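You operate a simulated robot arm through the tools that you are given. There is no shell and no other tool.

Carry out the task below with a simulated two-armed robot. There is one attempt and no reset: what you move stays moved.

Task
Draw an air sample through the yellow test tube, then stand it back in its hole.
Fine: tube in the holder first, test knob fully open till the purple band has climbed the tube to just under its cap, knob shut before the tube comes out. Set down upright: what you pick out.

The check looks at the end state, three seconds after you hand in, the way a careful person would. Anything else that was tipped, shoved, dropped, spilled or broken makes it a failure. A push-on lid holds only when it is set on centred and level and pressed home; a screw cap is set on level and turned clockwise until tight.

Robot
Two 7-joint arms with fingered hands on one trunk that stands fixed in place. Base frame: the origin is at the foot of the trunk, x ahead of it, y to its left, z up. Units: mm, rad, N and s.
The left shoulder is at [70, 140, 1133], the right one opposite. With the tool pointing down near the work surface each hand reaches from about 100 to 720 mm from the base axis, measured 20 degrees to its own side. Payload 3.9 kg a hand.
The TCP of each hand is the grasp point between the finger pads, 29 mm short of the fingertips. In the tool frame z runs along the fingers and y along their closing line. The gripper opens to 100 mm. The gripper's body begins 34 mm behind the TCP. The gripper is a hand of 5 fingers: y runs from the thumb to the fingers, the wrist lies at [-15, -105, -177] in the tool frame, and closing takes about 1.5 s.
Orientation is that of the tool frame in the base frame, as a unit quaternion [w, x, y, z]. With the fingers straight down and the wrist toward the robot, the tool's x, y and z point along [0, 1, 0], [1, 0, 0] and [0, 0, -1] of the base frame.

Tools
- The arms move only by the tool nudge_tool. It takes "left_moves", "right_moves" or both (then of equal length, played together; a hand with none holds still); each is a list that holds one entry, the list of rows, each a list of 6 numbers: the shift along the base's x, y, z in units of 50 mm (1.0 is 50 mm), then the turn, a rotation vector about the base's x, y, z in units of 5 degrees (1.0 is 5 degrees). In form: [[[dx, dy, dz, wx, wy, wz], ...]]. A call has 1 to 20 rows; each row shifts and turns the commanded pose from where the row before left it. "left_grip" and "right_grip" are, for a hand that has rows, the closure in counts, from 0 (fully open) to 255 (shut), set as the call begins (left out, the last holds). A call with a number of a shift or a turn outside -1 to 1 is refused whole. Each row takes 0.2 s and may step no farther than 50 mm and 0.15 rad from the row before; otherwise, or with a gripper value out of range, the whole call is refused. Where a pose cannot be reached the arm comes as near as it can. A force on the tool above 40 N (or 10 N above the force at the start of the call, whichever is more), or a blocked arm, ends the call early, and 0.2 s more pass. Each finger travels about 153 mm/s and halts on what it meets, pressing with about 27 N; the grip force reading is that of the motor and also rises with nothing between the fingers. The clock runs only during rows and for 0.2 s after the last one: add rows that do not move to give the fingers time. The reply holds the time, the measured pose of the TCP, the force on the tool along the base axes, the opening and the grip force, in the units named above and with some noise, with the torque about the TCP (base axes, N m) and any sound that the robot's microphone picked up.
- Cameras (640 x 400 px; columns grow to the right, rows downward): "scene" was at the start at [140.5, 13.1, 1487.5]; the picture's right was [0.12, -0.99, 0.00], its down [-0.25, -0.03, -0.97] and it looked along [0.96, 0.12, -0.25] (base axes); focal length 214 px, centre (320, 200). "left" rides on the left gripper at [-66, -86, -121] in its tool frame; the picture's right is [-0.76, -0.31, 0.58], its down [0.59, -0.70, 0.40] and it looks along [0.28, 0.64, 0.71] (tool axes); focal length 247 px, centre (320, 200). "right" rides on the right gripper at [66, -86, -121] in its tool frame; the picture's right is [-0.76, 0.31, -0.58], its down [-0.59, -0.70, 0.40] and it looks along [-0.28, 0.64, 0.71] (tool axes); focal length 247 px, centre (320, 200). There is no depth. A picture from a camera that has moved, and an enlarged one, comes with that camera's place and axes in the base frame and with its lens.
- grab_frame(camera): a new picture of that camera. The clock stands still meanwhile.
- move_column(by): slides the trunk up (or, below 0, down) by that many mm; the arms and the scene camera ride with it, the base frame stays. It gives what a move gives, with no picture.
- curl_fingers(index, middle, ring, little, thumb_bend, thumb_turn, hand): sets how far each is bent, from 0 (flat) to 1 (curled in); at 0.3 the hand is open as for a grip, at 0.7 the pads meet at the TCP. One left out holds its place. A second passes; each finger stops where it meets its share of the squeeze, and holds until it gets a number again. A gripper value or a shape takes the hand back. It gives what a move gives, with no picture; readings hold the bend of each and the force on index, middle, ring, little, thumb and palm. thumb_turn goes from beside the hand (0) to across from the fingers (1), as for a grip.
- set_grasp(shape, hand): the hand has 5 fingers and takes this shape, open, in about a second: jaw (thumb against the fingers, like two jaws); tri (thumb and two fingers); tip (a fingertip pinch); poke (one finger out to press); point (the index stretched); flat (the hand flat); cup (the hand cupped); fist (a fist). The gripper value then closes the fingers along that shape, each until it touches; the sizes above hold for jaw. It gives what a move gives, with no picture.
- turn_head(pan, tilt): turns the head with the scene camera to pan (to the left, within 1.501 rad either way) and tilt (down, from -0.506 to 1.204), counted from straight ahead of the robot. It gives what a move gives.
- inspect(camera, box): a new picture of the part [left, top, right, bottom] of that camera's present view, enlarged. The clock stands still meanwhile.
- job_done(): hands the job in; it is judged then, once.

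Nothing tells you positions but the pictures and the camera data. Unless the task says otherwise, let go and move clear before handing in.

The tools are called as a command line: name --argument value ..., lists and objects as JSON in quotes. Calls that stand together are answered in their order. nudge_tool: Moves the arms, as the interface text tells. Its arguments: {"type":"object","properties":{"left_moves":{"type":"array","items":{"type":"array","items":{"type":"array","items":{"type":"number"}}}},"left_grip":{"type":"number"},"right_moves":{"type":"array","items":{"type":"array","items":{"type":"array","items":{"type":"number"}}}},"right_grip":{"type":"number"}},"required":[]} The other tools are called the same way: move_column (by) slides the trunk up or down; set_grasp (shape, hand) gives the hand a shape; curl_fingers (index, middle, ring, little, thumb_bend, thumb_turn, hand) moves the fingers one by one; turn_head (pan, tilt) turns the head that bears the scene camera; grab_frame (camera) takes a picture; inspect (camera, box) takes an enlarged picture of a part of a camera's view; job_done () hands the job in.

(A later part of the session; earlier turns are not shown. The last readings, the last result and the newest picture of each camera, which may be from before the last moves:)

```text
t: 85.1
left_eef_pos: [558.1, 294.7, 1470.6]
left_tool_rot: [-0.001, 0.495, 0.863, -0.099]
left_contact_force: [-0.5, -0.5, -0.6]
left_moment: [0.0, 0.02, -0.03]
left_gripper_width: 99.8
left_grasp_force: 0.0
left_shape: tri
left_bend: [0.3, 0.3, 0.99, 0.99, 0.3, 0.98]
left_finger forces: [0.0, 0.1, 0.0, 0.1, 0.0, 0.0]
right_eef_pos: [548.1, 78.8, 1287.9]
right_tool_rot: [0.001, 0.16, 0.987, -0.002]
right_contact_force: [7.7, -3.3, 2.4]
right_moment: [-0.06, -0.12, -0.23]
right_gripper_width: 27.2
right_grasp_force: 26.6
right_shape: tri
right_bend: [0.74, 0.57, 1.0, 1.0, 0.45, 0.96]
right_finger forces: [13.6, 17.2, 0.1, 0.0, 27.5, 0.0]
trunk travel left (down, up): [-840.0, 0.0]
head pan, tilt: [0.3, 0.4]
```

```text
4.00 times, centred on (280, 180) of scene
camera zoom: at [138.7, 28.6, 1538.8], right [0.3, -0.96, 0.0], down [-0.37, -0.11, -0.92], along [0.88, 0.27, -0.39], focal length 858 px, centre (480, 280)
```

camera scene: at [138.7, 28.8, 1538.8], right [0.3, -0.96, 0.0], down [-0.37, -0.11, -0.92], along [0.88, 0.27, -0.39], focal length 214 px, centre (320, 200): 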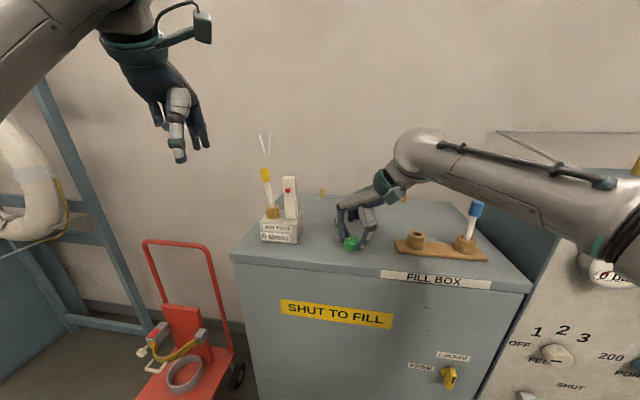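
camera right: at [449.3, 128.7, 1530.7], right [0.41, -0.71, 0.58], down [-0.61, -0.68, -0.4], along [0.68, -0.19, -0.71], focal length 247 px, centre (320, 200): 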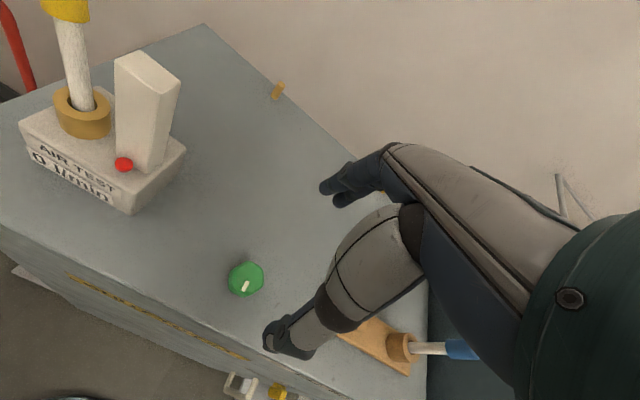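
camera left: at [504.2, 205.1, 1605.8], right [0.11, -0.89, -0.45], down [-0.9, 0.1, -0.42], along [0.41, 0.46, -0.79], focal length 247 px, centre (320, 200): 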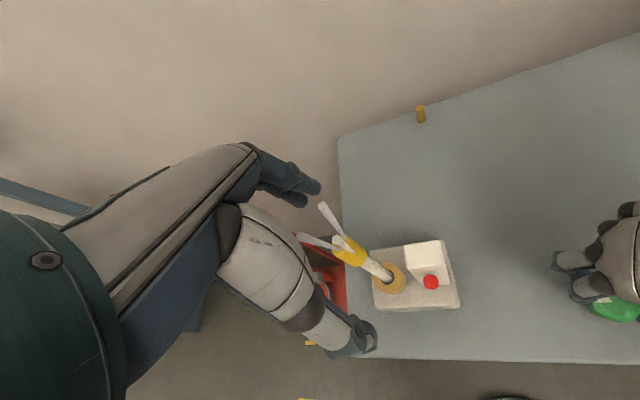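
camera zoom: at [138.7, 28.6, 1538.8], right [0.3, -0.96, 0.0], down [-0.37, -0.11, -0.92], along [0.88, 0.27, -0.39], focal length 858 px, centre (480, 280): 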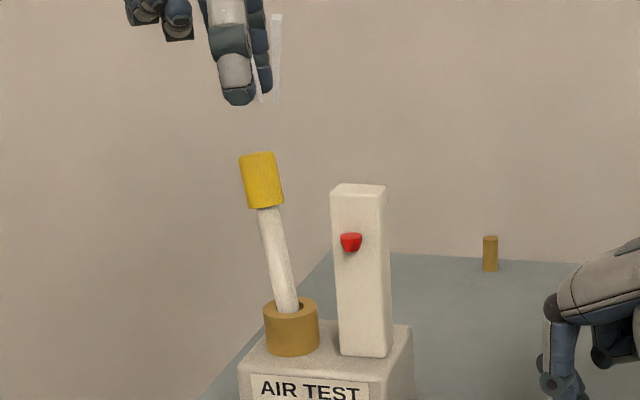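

The hand axis is now nearly parallel to the tube. I'll shift +4 mm in x and descend along the tube axis with the hand open.

nudge_tool --left_moves '[[[0.08, 0, 0, 0, 0, 0], [-0.035, -0.061, -0.35, 0, 0, 0], [-0.035, -0.061, -0.35, 0, 0, 0], [-0.035, -0.061, -0.35, 0, 0, 0], [-0.035, -0.061, -0.35, 0, 0, 0], [0, 0, 0, 0, 0, 0]]]'

inspect --camera "left" --box '[220, 150, 460, 350]'

inspect --camera "scene" --box '[240, 130, 320, 230]'

```text
t: 86.5
left_eef_pos: [555.5, 282.6, 1400.3]
left_tool_rot: [-0.001, 0.494, 0.864, -0.101]
left_contact_force: [-0.5, -0.5, 0.9]
left_moment: [0.03, -0.01, -0.01]
left_gripper_width: 99.7
left_grasp_force: 0.0
left_shape: tri
left_bend: [0.3, 0.3, 0.99, 0.99, 0.3, 0.98]
left_finger forces: [0.1, 0.0, 0.0, 0.1, 0.0, 0.0]
right_eef_pos: [548.2, 78.8, 1289.0]
right_tool_rot: [0.0, 0.16, 0.987, -0.001]
right_contact_force: [8.4, -3.3, 2.0]
right_moment: [-0.1, -0.16, -0.23]
right_gripper_width: 27.3
right_grasp_force: 26.5
right_shape: tri
right_bend: [0.74, 0.57, 1.0, 1.0, 0.45, 0.96]
right_finger forces: [13.8, 17.4, 0.0, 0.0, 26.9, 0.1]
trunk travel left (down, up): [-840.0, 0.0]
head pan, tilt: [0.3, 0.4]
```

```text
2.00 times, centred on (340, 250) of left
camera zoom: at [528.2, 207.1, 1541.2], right [0.07, -0.9, -0.44], down [-0.94, 0.09, -0.33], along [0.33, 0.43, -0.84], focal length 494 px, centre (280, 100)
```

zoom: 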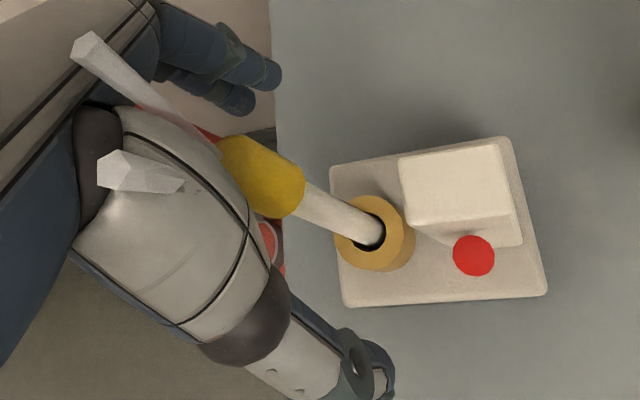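

```text
4.00 times, centred on (280, 180) of scene
camera zoom: at [138.7, 28.3, 1538.8], right [0.3, -0.96, 0.0], down [-0.37, -0.11, -0.92], along [0.88, 0.27, -0.39], focal length 858 px, centre (480, 280)
```

zoom: 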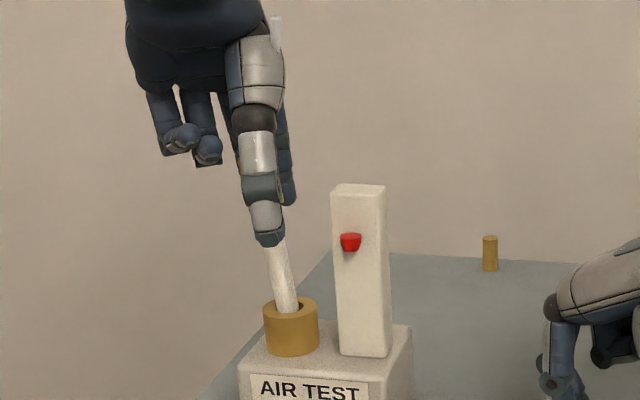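

The cap is centred between thumb and fingers. I'll close the left hand on it.

nudge_tool --left_moves '[[[0, 0, 0, 0, 0, 0], [0, 0, 0, 0, 0, 0], [0, 0, 0, 0, 0, 0], [0, 0, 0, 0, 0, 0], [0, 0, 0, 0, 0, 0], [0, 0, 0, 0, 0, 0], [0, 0, 0, 0, 0, 0]]]' --left_grip 255

inspect --camera "left" --box '[220, 150, 460, 350]'

inspect --camera "scene" --box '[240, 130, 320, 230]'

```text
t: 88.1
left_eef_pos: [554.9, 283.6, 1399.9]
left_tool_rot: [-0.001, 0.494, 0.864, -0.1]
left_contact_force: [-0.1, 0.1, -1.5]
left_moment: [0.01, 0.0, 0.01]
left_gripper_width: 8.6
left_grasp_force: 27.1
left_shape: tri
left_bend: [0.67, 0.66, 1.0, 1.0, 0.73, 1.0]
left_finger forces: [11.3, 12.1, 0.0, 0.0, 22.9, 0.0]
right_eef_pos: [547.1, 78.3, 1289.3]
right_tool_rot: [-0.001, 0.16, 0.987, -0.001]
right_contact_force: [8.4, -3.2, 2.0]
right_moment: [-0.08, -0.12, -0.24]
right_gripper_width: 27.4
right_grasp_force: 26.7
right_shape: tri
right_bend: [0.74, 0.57, 1.0, 1.0, 0.45, 0.96]
right_finger forces: [13.6, 17.1, 0.1, 0.1, 27.0, 0.1]
trunk travel left (down, up): [-840.0, 0.0]
head pan, tilt: [0.3, 0.4]
```

```text
2.00 times, centred on (340, 250) of left
camera zoom: at [528.4, 207.1, 1541.3], right [0.07, -0.9, -0.44], down [-0.94, 0.09, -0.33], along [0.33, 0.43, -0.84], focal length 494 px, centre (280, 100)
```

zoom: 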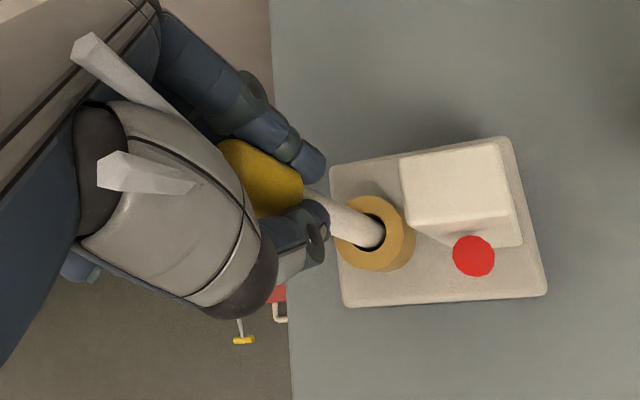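

```text
4.00 times, centred on (280, 180) of scene
camera zoom: at [138.8, 28.4, 1538.8], right [0.3, -0.96, 0.0], down [-0.37, -0.11, -0.92], along [0.88, 0.27, -0.39], focal length 858 px, centre (480, 280)
```

zoom: 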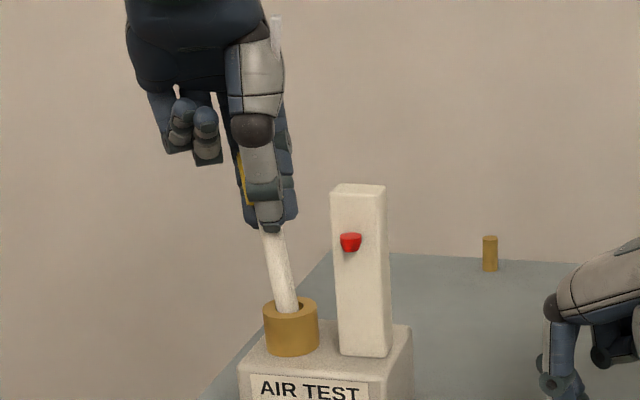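

The cap is held firmly. I'll rotate the hand and tube upright about the tube's foot.

nudge_tool --left_moves '[[[-0.05, -0.083, 0.008, 0.5, -0.29, 0], [-0.05, -0.083, 0.008, 0.5, -0.29, 0], [-0.05, -0.083, 0.004, 0.5, -0.29, 0], [-0.05, -0.083, 0.0, 0.5, -0.28, 0], [0, 0, 0, 0, 0, 0]]]'

inspect --camera "left" --box '[300, 180, 460, 310]'

inspect --camera "scene" --box '[256, 150, 320, 240]'

```text
t: 89.3
left_eef_pos: [544.1, 266.0, 1401.5]
left_tool_rot: [0.001, 0.497, 0.868, 0.0]
left_contact_force: [0.3, 0.5, -0.5]
left_moment: [0.09, -0.04, -0.01]
left_gripper_width: 8.7
left_grasp_force: 27.5
left_shape: tri
left_bend: [0.67, 0.66, 1.0, 1.0, 0.73, 1.0]
left_finger forces: [11.9, 13.2, 0.0, 0.0, 23.6, 0.0]
right_eef_pos: [546.9, 78.1, 1288.5]
right_tool_rot: [0.0, 0.16, 0.987, 0.001]
right_contact_force: [6.5, -3.6, 2.0]
right_moment: [-0.08, -0.11, -0.19]
right_gripper_width: 27.3
right_grasp_force: 27.3
right_shape: tri
right_bend: [0.74, 0.57, 1.0, 1.0, 0.45, 0.96]
right_finger forces: [13.4, 17.3, 0.0, 0.1, 27.6, 0.1]
trunk travel left (down, up): [-840.0, 0.0]
head pan, tilt: [0.3, 0.4]
```

```text
3.08 times, centred on (380, 245) of left
camera zoom: at [504.8, 167.2, 1523.5], right [0.12, -0.81, -0.58], down [-0.9, 0.15, -0.4], along [0.41, 0.57, -0.71], focal length 760 px, centre (135, 62)
```

zoom: 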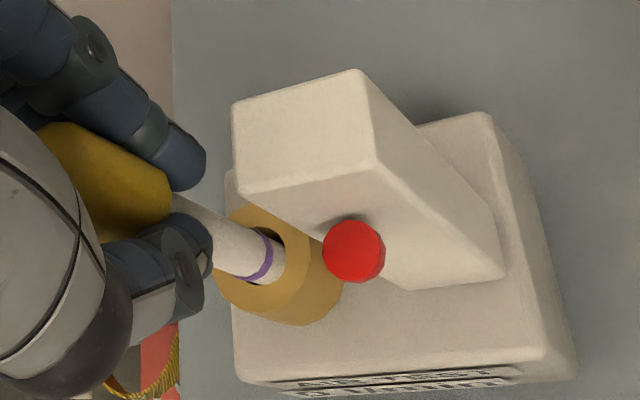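

```text
4.44 times, centred on (288, 195) of scene
camera zoom: at [138.8, 28.2, 1538.8], right [0.3, -0.96, 0.0], down [-0.37, -0.11, -0.92], along [0.88, 0.27, -0.39], focal length 953 px, centre (462, 222)
```

zoom: 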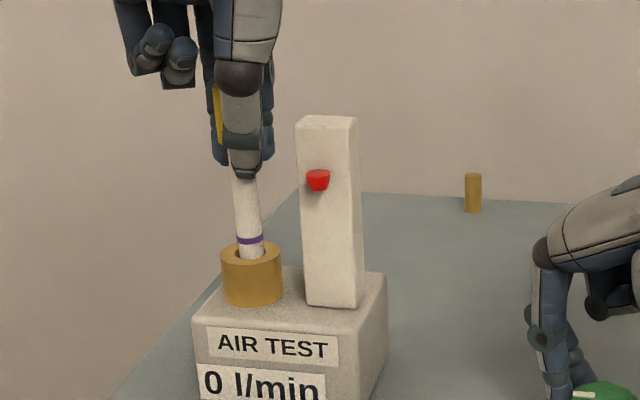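

A purple band has appeared just above the socket, so the sample is being drawn. I'll hold everything still and measure how fast it climbs.

nudge_tool --left_moves '[[[0, 0, 0, 0, 0, 0], [0, 0, 0, 0, 0, 0], [0, 0, 0, 0, 0, 0], [0, 0, 0, 0, 0, 0]]]'

inspect --camera "scene" --box '[256, 150, 320, 240]'

inspect --camera "left" --box '[300, 180, 460, 310]'

```text
t: 90.3
left_eef_pos: [544.6, 266.2, 1401.4]
left_tool_rot: [0.0, 0.497, 0.868, -0.001]
left_contact_force: [0.4, 0.4, -0.1]
left_moment: [0.05, -0.07, -0.01]
left_gripper_width: 8.7
left_grasp_force: 26.7
left_shape: tri
left_bend: [0.67, 0.66, 1.0, 1.0, 0.73, 1.0]
left_finger forces: [12.0, 13.0, 0.0, 0.0, 23.5, 0.0]
right_eef_pos: [547.7, 78.4, 1289.4]
right_tool_rot: [0.0, 0.16, 0.987, -0.001]
right_contact_force: [7.5, -4.2, 1.3]
right_moment: [-0.04, -0.14, -0.23]
right_gripper_width: 27.2
right_grasp_force: 27.0
right_shape: tri
right_bend: [0.74, 0.57, 1.0, 1.0, 0.45, 0.96]
right_finger forces: [13.4, 17.3, 0.1, 0.0, 27.5, 0.1]
trunk travel left (down, up): [-840.0, 0.0]
head pan, tilt: [0.3, 0.4]
```

```text
4.44 times, centred on (288, 195) of scene
camera zoom: at [138.7, 28.3, 1538.8], right [0.3, -0.96, 0.0], down [-0.37, -0.11, -0.92], along [0.88, 0.27, -0.39], focal length 953 px, centre (462, 222)
```

zoom: 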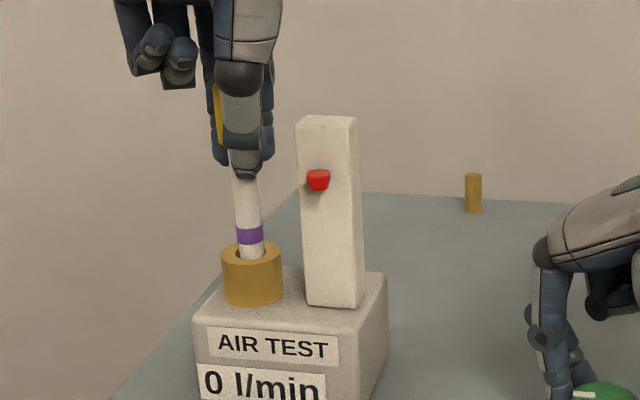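

```text
3.08 times, centred on (380, 245) of left
camera zoom: at [504.9, 167.4, 1523.5], right [0.12, -0.81, -0.58], down [-0.9, 0.15, -0.4], along [0.41, 0.57, -0.71], focal length 760 px, centre (135, 62)
```

zoom: 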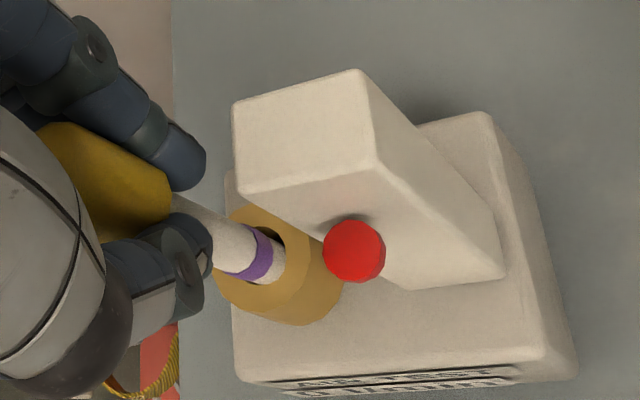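

The band grows only now that the tube stands upright, at roughly 5 mm per second, so it needs around nine seconds in all. I'll check whether the air jets are still showing and enlarge the tube.

grab_frame --camera "left"

grab_frame --camera "scene"

inspect --camera "scene" --box '[266, 180, 298, 220]'

inspect --camera "right" --box '[220, 160, 380, 320]'

```text
taken
camera left: at [504.9, 167.4, 1523.5], right [0.12, -0.81, -0.58], down [-0.9, 0.15, -0.4], along [0.41, 0.57, -0.71], focal length 247 px, centre (320, 200)
```

left: 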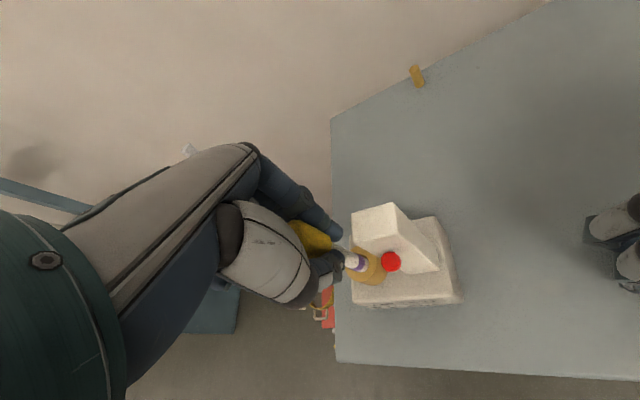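

```text
taken
camera scene: at [138.7, 28.3, 1538.8], right [0.3, -0.96, 0.0], down [-0.37, -0.11, -0.92], along [0.88, 0.27, -0.39], focal length 214 px, centre (320, 200)
```

scene: 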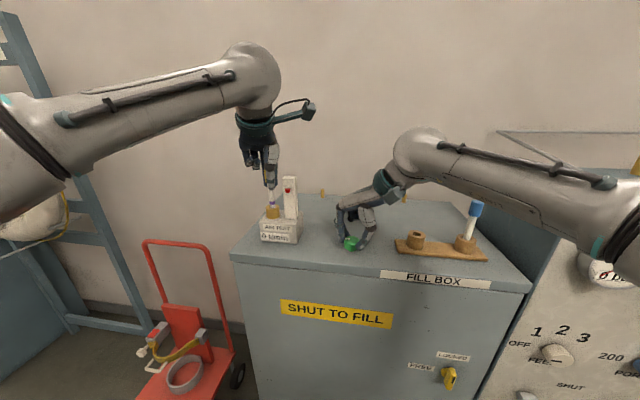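

```text
10.00 times, centred on (282, 200) of scene
camera zoom: at [138.7, 28.3, 1538.8], right [0.3, -0.96, 0.0], down [-0.37, -0.11, -0.92], along [0.88, 0.27, -0.39], focal length 2145 px, centre (700, 200)
```

zoom: 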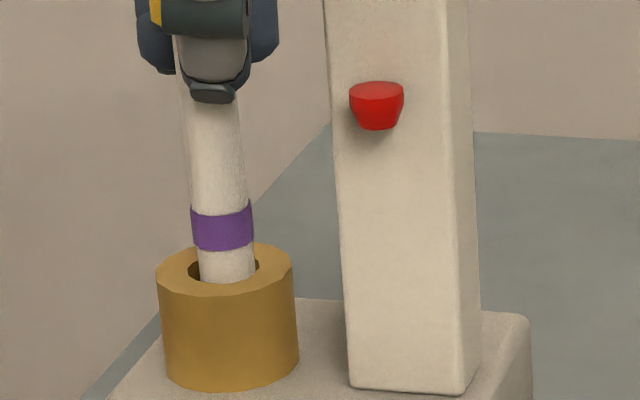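

```text
2.50 times, centred on (300, 240) of right
camera zoom: at [458.2, 17.0, 1409.5], right [0.81, 0.05, 0.58], down [0.34, -0.85, -0.4], along [0.47, 0.52, -0.71], focal length 617 px, centre (370, 100)
```

zoom: 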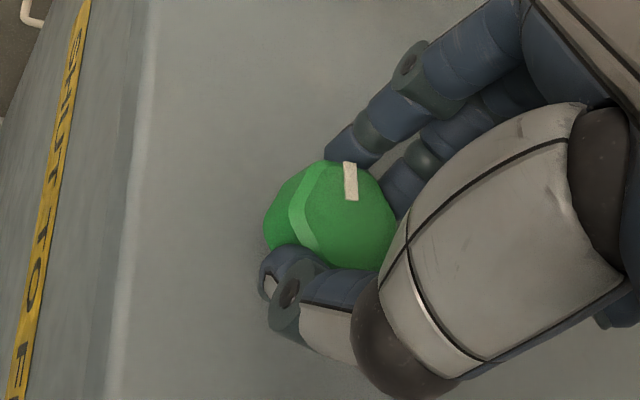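

Jets are still there, so the knob is fully open and flow is on. While the band climbs I'll regrip the knob at about 98 degrees yaw, to be ready for a long closing stroke.

nudge_tool --right_moves '[[[0, 0, 0, 0, 0, 0], [0, 0, 0, 0, 0, 0], [-0.02, 0.01, 0, 0, 0, 0], [-0.02, 0, 0, 0, 0, 1], [-0.01, 0, 0, 0, 0, 1], [0, 0, 0, 0, 0, 1], [0, 0, 0, 0, 0, 1], [0, 0, 0, 0, 0, 1], [0, 0, 0, 0, 0, 0.3]]]' --right_grip 105

inspect --camera "right" --box '[220, 160, 380, 320]'

inspect --camera "scene" --box '[256, 150, 384, 260]'

inspect --camera "scene" --box '[266, 180, 298, 220]'

```text
t: 92.3
left_eef_pos: [542.8, 267.2, 1402.2]
left_tool_rot: [0.001, 0.497, 0.868, 0.0]
left_contact_force: [0.9, 0.2, -1.0]
left_moment: [0.08, -0.15, -0.01]
left_gripper_width: 8.4
left_grasp_force: 26.9
left_shape: tri
left_bend: [0.67, 0.66, 1.0, 1.0, 0.73, 1.0]
left_finger forces: [11.9, 13.3, 0.0, 0.1, 23.7, 0.0]
right_eef_pos: [544.4, 80.9, 1289.7]
right_tool_rot: [0.001, -0.071, 0.997, 0.001]
right_contact_force: [-0.5, -0.6, -0.2]
right_moment: [0.01, 0.01, -0.01]
right_gripper_width: 58.6
right_grasp_force: 0.1
right_shape: tri
right_bend: [0.39, 0.39, 0.99, 1.0, 0.3, 1.0]
right_finger forces: [0.1, 0.0, 0.1, 0.1, 0.0, 0.0]
trunk travel left (down, up): [-840.0, 0.0]
head pan, tilt: [0.3, 0.4]
```

```text
2.50 times, centred on (300, 240) of right
camera zoom: at [491.1, -15.6, 1410.5], right [0.7, 0.41, 0.58], down [0.68, -0.61, -0.4], along [0.19, 0.68, -0.71], focal length 617 px, centre (370, 100)
```

zoom: 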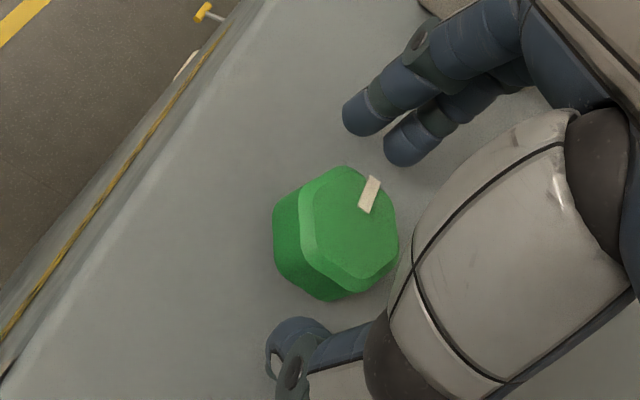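

```text
3.64 times, centred on (320, 205) of scene
camera zoom: at [136.7, 29.6, 1539.0], right [0.3, -0.96, 0.0], down [-0.37, -0.12, -0.92], along [0.88, 0.27, -0.39], focal length 780 px, centre (320, 182)
```

zoom: 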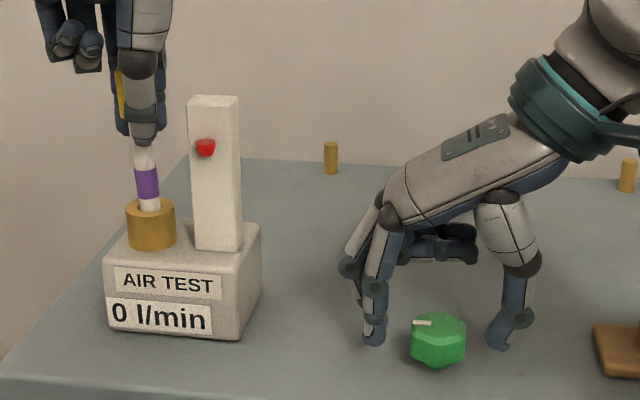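

```text
10.00 times, centred on (282, 200) of scene
camera zoom: at [136.7, 29.6, 1539.0], right [0.3, -0.96, 0.0], down [-0.37, -0.12, -0.92], along [0.88, 0.27, -0.39], focal length 2145 px, centre (700, 200)
```

zoom: 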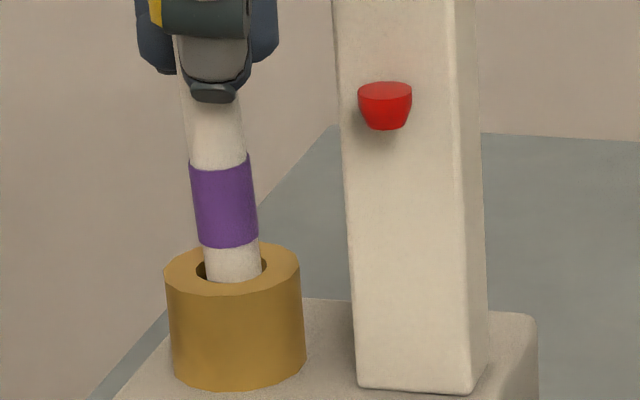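

The band is at about 22 mm of the 50 mm to the cap and climbing 6 mm per second. I'll grip the knob now and check again.

nudge_tool --right_moves '[[[0, 0, 0, 0, 0, 0], [0, 0, 0, 0, 0, 0], [0, 0, 0, 0, 0, 0], [0, 0, 0, 0, 0, 0]]]' --right_grip 255

inspect --camera "left" --box '[316, 210, 412, 285]'

inspect --camera "right" --box '[220, 160, 380, 320]'

inspect --camera "scene" --box '[266, 180, 298, 220]'

```text
t: 93.3
left_eef_pos: [542.8, 268.2, 1402.9]
left_tool_rot: [0.001, 0.497, 0.868, 0.001]
left_contact_force: [1.3, 0.0, 0.2]
left_moment: [0.06, -0.06, 0.04]
left_gripper_width: 8.3
left_grasp_force: 27.1
left_shape: tri
left_bend: [0.67, 0.66, 1.0, 1.0, 0.73, 1.0]
left_finger forces: [11.9, 13.4, 0.0, 0.0, 23.5, 0.0]
right_eef_pos: [543.7, 79.1, 1289.4]
right_tool_rot: [0.001, -0.07, 0.998, -0.001]
right_contact_force: [-0.5, 0.3, -1.6]
right_moment: [0.03, 0.03, 0.0]
right_gripper_width: 28.0
right_grasp_force: 26.8
right_shape: tri
right_bend: [0.55, 0.56, 1.0, 1.0, 0.43, 1.0]
right_finger forces: [12.7, 12.1, 0.0, 0.0, 24.1, 0.0]
trunk travel left (down, up): [-840.0, 0.0]
head pan, tilt: [0.3, 0.4]
```

```text
5.33 times, centred on (364, 248) of left
camera zoom: at [502.9, 168.9, 1524.0], right [0.12, -0.81, -0.58], down [-0.9, 0.15, -0.4], along [0.41, 0.57, -0.71], focal length 1317 px, centre (85, -53)
```

zoom: 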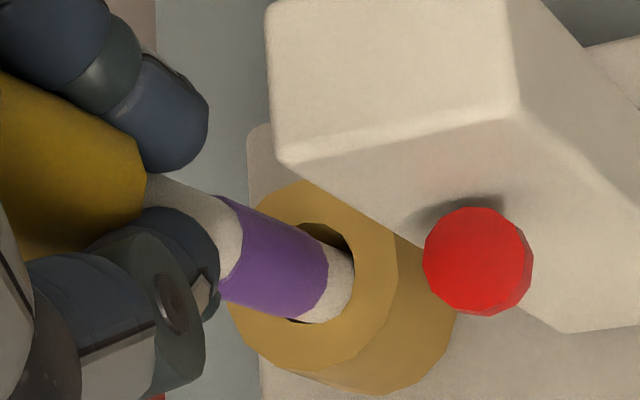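

```text
2.50 times, centred on (300, 240) of right
camera zoom: at [491.0, -15.1, 1410.4], right [0.7, 0.41, 0.58], down [0.68, -0.61, -0.4], along [0.19, 0.67, -0.71], focal length 617 px, centre (370, 100)
```

zoom: 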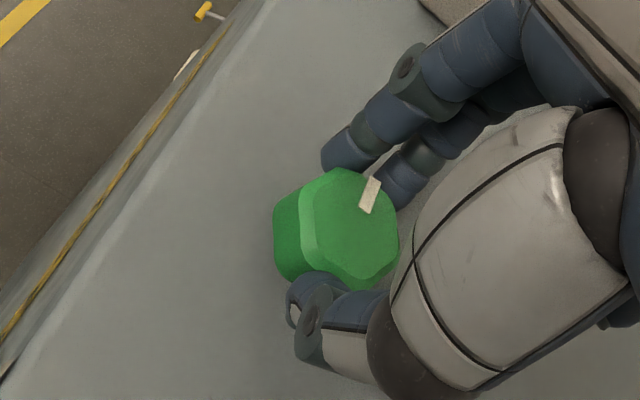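

```text
10.00 times, centred on (282, 200) of scene
camera zoom: at [136.8, 29.8, 1538.9], right [0.3, -0.96, 0.0], down [-0.37, -0.12, -0.92], along [0.88, 0.27, -0.39], focal length 2145 px, centre (700, 200)
```

zoom: 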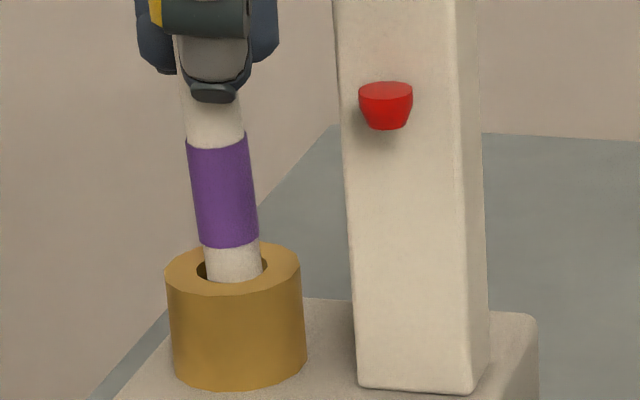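

The knob is gripped in line with its flats and the band is at about 27 mm. To learn how the flow reacts to closing, I'll turn it clockwise 15 degrees and look.

nudge_tool --right_moves '[[[0, 0, 0, 0, 0, -1], [0, 0, 0, 0, 0, -1], [0, 0, 0, 0, 0, -1]]]'

inspect --camera "scene" --box '[266, 180, 298, 220]'

grab_frame --camera "left"

```text
t: 94.1
left_eef_pos: [541.1, 268.5, 1402.6]
left_tool_rot: [0.002, 0.497, 0.868, 0.001]
left_contact_force: [1.2, 0.7, -0.3]
left_moment: [0.06, -0.08, 0.03]
left_gripper_width: 8.6
left_grasp_force: 27.5
left_shape: tri
left_bend: [0.67, 0.66, 1.0, 1.0, 0.73, 1.0]
left_finger forces: [11.7, 13.2, 0.1, 0.1, 23.8, 0.0]
right_eef_pos: [543.1, 79.8, 1290.0]
right_tool_rot: [0.002, 0.061, 0.998, -0.001]
right_contact_force: [-2.0, 0.9, -1.1]
right_moment: [0.11, 0.04, 0.08]
right_gripper_width: 27.8
right_grasp_force: 27.3
right_shape: tri
right_bend: [0.56, 0.55, 1.0, 1.0, 0.44, 1.0]
right_finger forces: [12.5, 14.3, 0.1, 0.0, 25.2, 0.0]
trunk travel left (down, up): [-840.0, 0.0]
head pan, tilt: [0.3, 0.4]
```

```text
10.00 times, centred on (282, 200) of scene
camera zoom: at [135.9, 30.4, 1539.0], right [0.3, -0.96, 0.0], down [-0.37, -0.12, -0.92], along [0.88, 0.27, -0.39], focal length 2145 px, centre (700, 200)
```

zoom: 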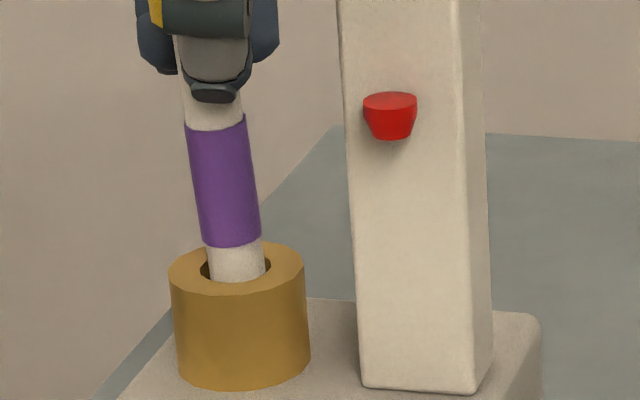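

```text
taken
camera left: at [502.1, 169.5, 1524.1], right [0.12, -0.81, -0.58], down [-0.9, 0.15, -0.4], along [0.41, 0.57, -0.71], focal length 247 px, centre (320, 200)
```

left: 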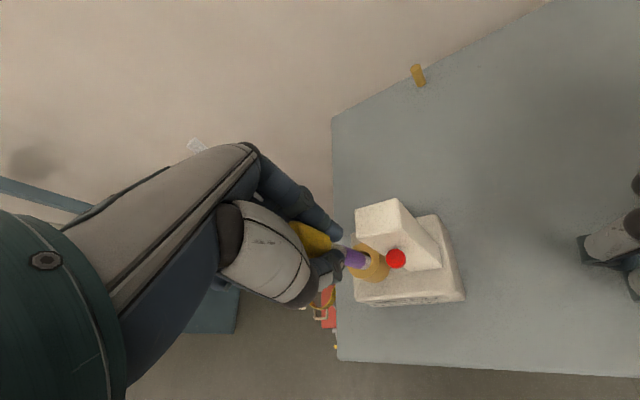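

The band keeps climbing at the same rate with the knob 15 degrees back, now at about 31 mm. I'll return it fully open, as the task asks, and watch the band approach the cap.

nudge_tool --right_moves '[[[0, 0, 0, 0, 0, 1], [0, 0, 0, 0, 0, 1], [0, 0, 0, 0, 0, 1]]]'

inspect --camera "left" --box '[316, 210, 412, 285]'

inspect --camera "scene" --box '[266, 180, 298, 220]'

```text
t: 94.9
left_eef_pos: [543.2, 269.1, 1402.4]
left_tool_rot: [0.001, 0.498, 0.867, 0.0]
left_contact_force: [1.0, -0.1, 0.0]
left_moment: [0.08, -0.07, -0.01]
left_gripper_width: 8.6
left_grasp_force: 27.1
left_shape: tri
left_bend: [0.67, 0.66, 1.0, 1.0, 0.73, 1.0]
left_finger forces: [11.9, 13.4, 0.0, 0.0, 23.8, 0.1]
right_eef_pos: [545.3, 80.0, 1289.3]
right_tool_rot: [0.001, -0.071, 0.997, 0.0]
right_contact_force: [1.7, 2.0, -0.3]
right_moment: [0.07, -0.05, -0.08]
right_gripper_width: 27.8
right_grasp_force: 27.0
right_shape: tri
right_bend: [0.55, 0.57, 1.0, 1.0, 0.43, 1.0]
right_finger forces: [14.5, 12.7, 0.0, 0.1, 24.9, 0.0]
trunk travel left (down, up): [-840.0, 0.0]
head pan, tilt: [0.3, 0.4]
```

```text
5.33 times, centred on (364, 248) of left
camera zoom: at [503.2, 169.3, 1523.9], right [0.12, -0.81, -0.58], down [-0.9, 0.15, -0.4], along [0.41, 0.57, -0.71], focal length 1317 px, centre (85, -53)
```

zoom: 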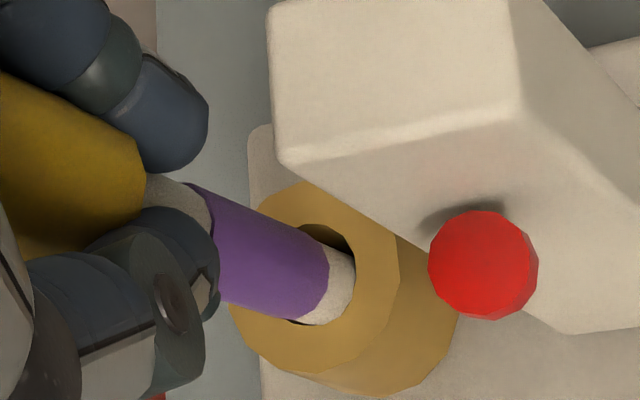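

```text
10.00 times, centred on (282, 200) of scene
camera zoom: at [137.1, 30.3, 1538.9], right [0.3, -0.96, 0.0], down [-0.37, -0.12, -0.92], along [0.88, 0.27, -0.39], focal length 2145 px, centre (700, 200)
```

zoom: 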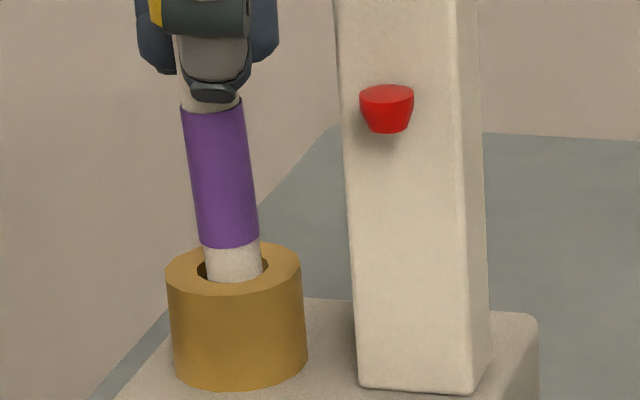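

The band top is about 10 mm below the cap. I'll wait one more second and look again.

nudge_tool --right_moves '[[[0, 0, 0, 0, 0, 0], [0, 0, 0, 0, 0, 0], [0, 0, 0, 0, 0, 0], [0, 0, 0, 0, 0, 0]]]'

inspect --camera "left" --box '[316, 210, 412, 285]'

inspect --camera "scene" --box '[266, 180, 298, 220]'

```text
t: 95.9
left_eef_pos: [542.5, 268.8, 1403.1]
left_tool_rot: [0.001, 0.497, 0.868, 0.0]
left_contact_force: [1.1, 1.5, -0.4]
left_moment: [0.03, -0.05, 0.03]
left_gripper_width: 8.3
left_grasp_force: 26.6
left_shape: tri
left_bend: [0.67, 0.66, 1.0, 1.0, 0.73, 1.0]
left_finger forces: [11.9, 13.6, 0.0, 0.0, 23.8, 0.0]
right_eef_pos: [544.8, 79.8, 1288.9]
right_tool_rot: [0.001, -0.071, 0.997, -0.001]
right_contact_force: [1.1, 1.1, 1.6]
right_moment: [0.05, -0.01, -0.03]
right_gripper_width: 27.9
right_grasp_force: 27.5
right_shape: tri
right_bend: [0.55, 0.56, 1.0, 1.0, 0.43, 1.0]
right_finger forces: [13.4, 13.8, 0.0, 0.0, 25.4, 0.1]
trunk travel left (down, up): [-840.0, 0.0]
head pan, tilt: [0.3, 0.4]
```

```text
5.33 times, centred on (364, 248) of left
camera zoom: at [503.1, 169.2, 1523.9], right [0.12, -0.81, -0.58], down [-0.9, 0.15, -0.4], along [0.41, 0.57, -0.71], focal length 1317 px, centre (85, -53)
```

zoom: 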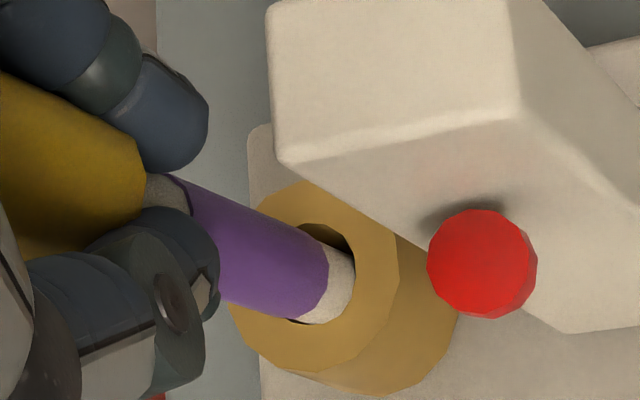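

```text
10.00 times, centred on (282, 200) of scene
camera zoom: at [136.9, 30.1, 1538.9], right [0.3, -0.96, 0.0], down [-0.37, -0.12, -0.92], along [0.88, 0.27, -0.39], focal length 2145 px, centre (700, 200)
```

zoom: 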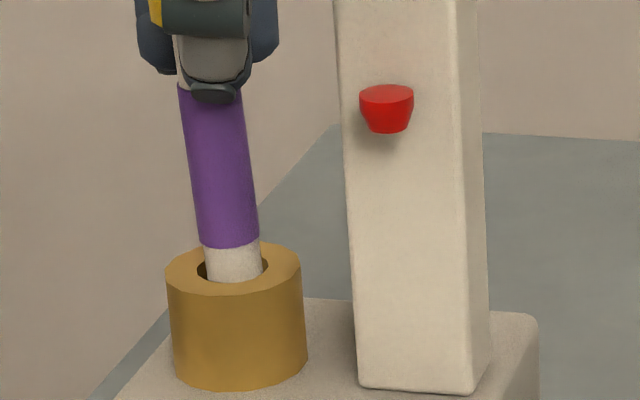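

The band is only a few millimetres under the cap. I'll start closing now, clockwise, and watch how it behaves.

nudge_tool --right_moves '[[[0, 0, 0, 0, 0, -1], [0, 0, 0, 0, 0, -1], [0, 0, 0, 0, 0, -1], [0, 0, 0, 0, 0, -1]]]'

inspect --camera "left" --box '[316, 210, 412, 285]'

inspect --camera "scene" --box '[256, 150, 384, 260]'

```text
t: 96.9
left_eef_pos: [541.8, 268.6, 1402.8]
left_tool_rot: [0.002, 0.497, 0.868, -0.001]
left_contact_force: [1.4, 1.3, -1.4]
left_moment: [0.09, -0.12, 0.01]
left_gripper_width: 8.6
left_grasp_force: 27.6
left_shape: tri
left_bend: [0.71, 0.66, 1.0, 1.0, 0.73, 1.0]
left_finger forces: [11.9, 13.4, 0.1, 0.1, 23.9, 0.0]
right_eef_pos: [542.3, 81.1, 1288.7]
right_tool_rot: [0.0, 0.103, 0.995, -0.001]
right_contact_force: [-1.8, 2.4, 0.3]
right_moment: [0.12, 0.04, 0.1]
right_gripper_width: 28.0
right_grasp_force: 26.9
right_shape: tri
right_bend: [0.56, 0.55, 1.0, 1.0, 0.43, 1.0]
right_finger forces: [12.9, 15.0, 0.0, 0.1, 24.7, 0.1]
trunk travel left (down, up): [-840.0, 0.0]
head pan, tilt: [0.3, 0.4]
```

```text
5.33 times, centred on (364, 248) of left
camera zoom: at [501.9, 169.5, 1524.2], right [0.12, -0.81, -0.58], down [-0.9, 0.15, -0.4], along [0.41, 0.57, -0.71], focal length 1317 px, centre (85, -53)
```

zoom: 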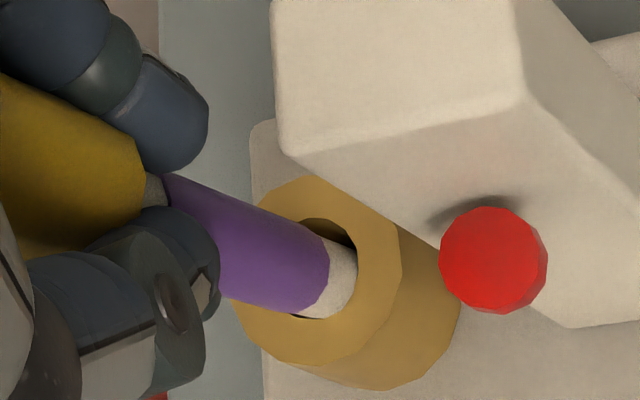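

```text
3.64 times, centred on (320, 205) of scene
camera zoom: at [135.7, 30.4, 1539.0], right [0.3, -0.96, 0.0], down [-0.37, -0.12, -0.92], along [0.88, 0.27, -0.39], focal length 780 px, centre (320, 182)
```

zoom: 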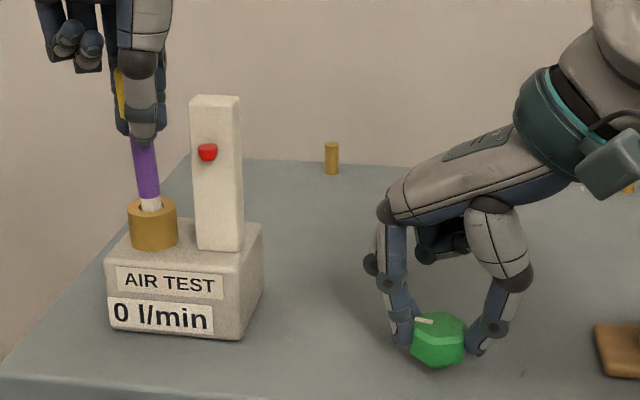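

The band has crept to just under the cap and its growth has slowed. I'll continue closing and compare.

nudge_tool --right_moves '[[[0, 0, 0, 0, 0, -1], [0, 0, 0, 0, 0, -1], [0, 0, 0, 0, 0, -1]]]'

inspect --camera "left" --box '[316, 210, 412, 285]'

grab_frame --camera "left"

```text
t: 97.7
left_eef_pos: [542.2, 269.0, 1402.4]
left_tool_rot: [0.001, 0.497, 0.868, 0.0]
left_contact_force: [1.3, 0.6, 0.6]
left_moment: [0.06, -0.09, 0.0]
left_gripper_width: 8.3
left_grasp_force: 26.7
left_shape: tri
left_bend: [0.71, 0.66, 1.0, 1.0, 0.73, 1.0]
left_finger forces: [11.9, 13.5, 0.1, 0.0, 23.9, 0.0]
right_eef_pos: [543.7, 80.0, 1288.2]
right_tool_rot: [0.0, 0.234, 0.972, -0.002]
right_contact_force: [-1.6, 1.7, 1.3]
right_moment: [0.15, 0.05, 0.1]
right_gripper_width: 28.0
right_grasp_force: 27.1
right_shape: tri
right_bend: [0.56, 0.55, 1.0, 1.0, 0.43, 1.0]
right_finger forces: [12.5, 14.9, 0.0, 0.0, 25.1, 0.0]
trunk travel left (down, up): [-840.0, 0.0]
head pan, tilt: [0.3, 0.4]
```

```text
5.33 times, centred on (364, 248) of left
camera zoom: at [502.2, 169.5, 1524.2], right [0.12, -0.81, -0.58], down [-0.9, 0.15, -0.4], along [0.41, 0.57, -0.71], focal length 1317 px, centre (85, -53)
```

zoom: 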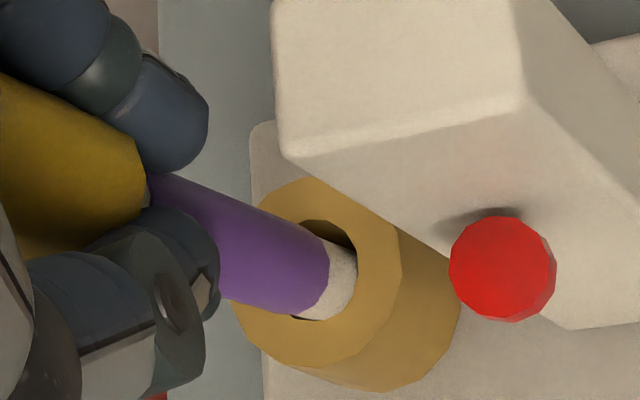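

```text
taken
camera left: at [502.2, 169.5, 1524.2], right [0.12, -0.81, -0.58], down [-0.9, 0.15, -0.4], along [0.41, 0.57, -0.71], focal length 247 px, centre (320, 200)
```

left: 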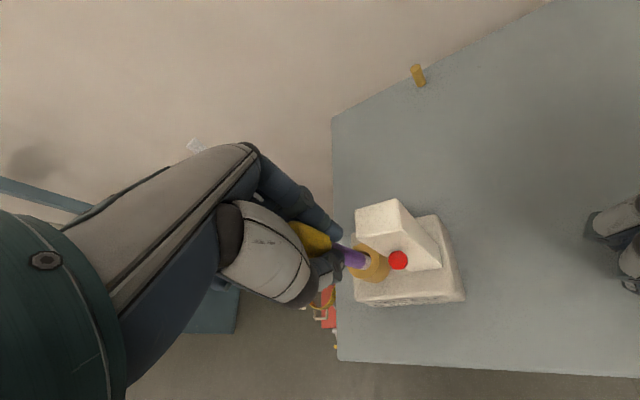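

The band has reached the cap's edge, so I'll close as fast as possible now, running the full stroke to about 3 degrees of yaw.

nudge_tool --right_moves '[[[0, 0, 0, 0, 0, -1], [0, 0, 0, 0, 0, -1], [0, 0, 0, 0, 0, -1], [0, 0, 0, 0, 0, -1], [0, 0, 0, 0, 0, -1], [0, 0, 0, 0, 0, -1], [0, 0, 0, 0, 0, -1], [0, 0, 0, 0, 0, -1], [0, 0, 0, 0, 0, -1], [0, 0, 0, 0, 0, -1], [0, 0, 0, 0, 0, -1], [0, 0, 0, 0, 0, -1]]]'

inspect --camera "left" --box '[316, 210, 412, 285]'

inspect --camera "right" --box '[220, 160, 380, 320]'

inspect --camera "scene" --box '[256, 150, 384, 260]'

```text
t: 100.3
left_eef_pos: [543.5, 269.2, 1400.5]
left_tool_rot: [0.001, 0.497, 0.868, 0.0]
left_contact_force: [-0.5, 0.0, -0.3]
left_moment: [0.0, -0.01, 0.0]
left_gripper_width: 8.4
left_grasp_force: 26.9
left_shape: tri
left_bend: [0.71, 0.66, 1.0, 1.0, 0.73, 1.0]
left_finger forces: [12.1, 13.8, 0.0, 0.0, 24.0, 0.0]
right_eef_pos: [544.5, 82.0, 1288.2]
right_tool_rot: [0.001, 0.689, 0.725, -0.001]
right_contact_force: [7.1, 4.3, 3.2]
right_moment: [0.06, -0.28, 0.09]
right_gripper_width: 27.5
right_grasp_force: 26.7
right_shape: tri
right_bend: [0.56, 0.54, 1.0, 1.0, 0.43, 1.0]
right_finger forces: [15.0, 16.5, 0.0, 0.0, 22.6, 0.0]
trunk travel left (down, up): [-840.0, 0.0]
head pan, tilt: [0.3, 0.4]
```

```text
5.33 times, centred on (364, 248) of left
camera zoom: at [504.2, 169.9, 1523.4], right [0.12, -0.81, -0.58], down [-0.9, 0.15, -0.4], along [0.41, 0.57, -0.71], focal length 1317 px, centre (85, -53)
```

zoom: 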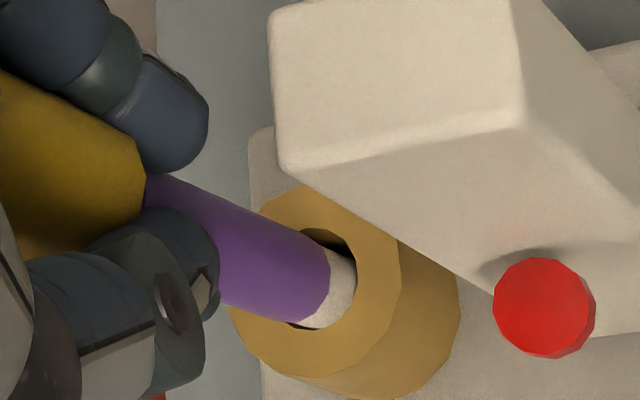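

```text
2.50 times, centred on (300, 240) of right
camera zoom: at [455.9, 140.8, 1409.8], right [0.35, -0.74, 0.58], down [-0.67, -0.63, -0.4], along [0.66, -0.25, -0.71], focal length 617 px, centre (370, 100)
```

zoom: 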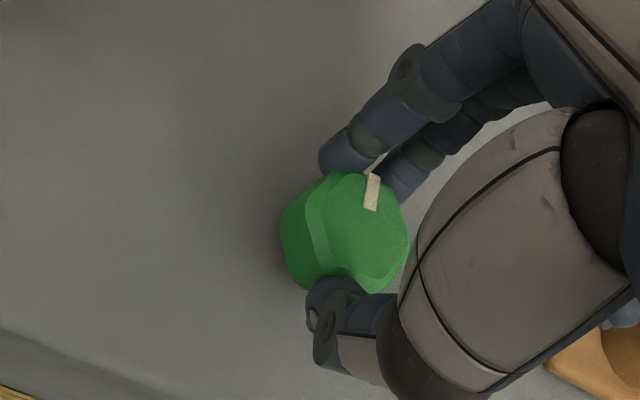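

```text
3.64 times, centred on (320, 205) of scene
camera zoom: at [138.0, 30.9, 1538.9], right [0.3, -0.96, 0.0], down [-0.37, -0.12, -0.92], along [0.88, 0.27, -0.39], focal length 780 px, centre (320, 182)
```

zoom: 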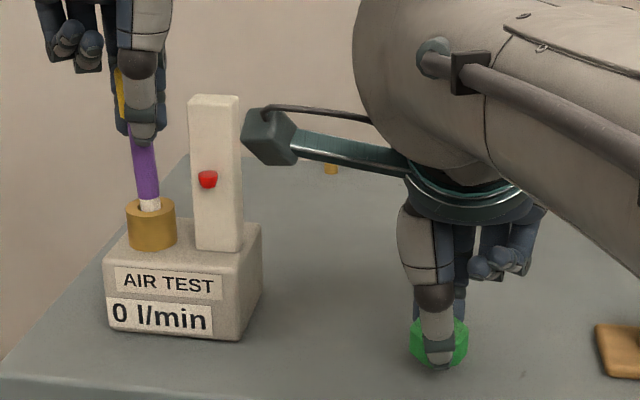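

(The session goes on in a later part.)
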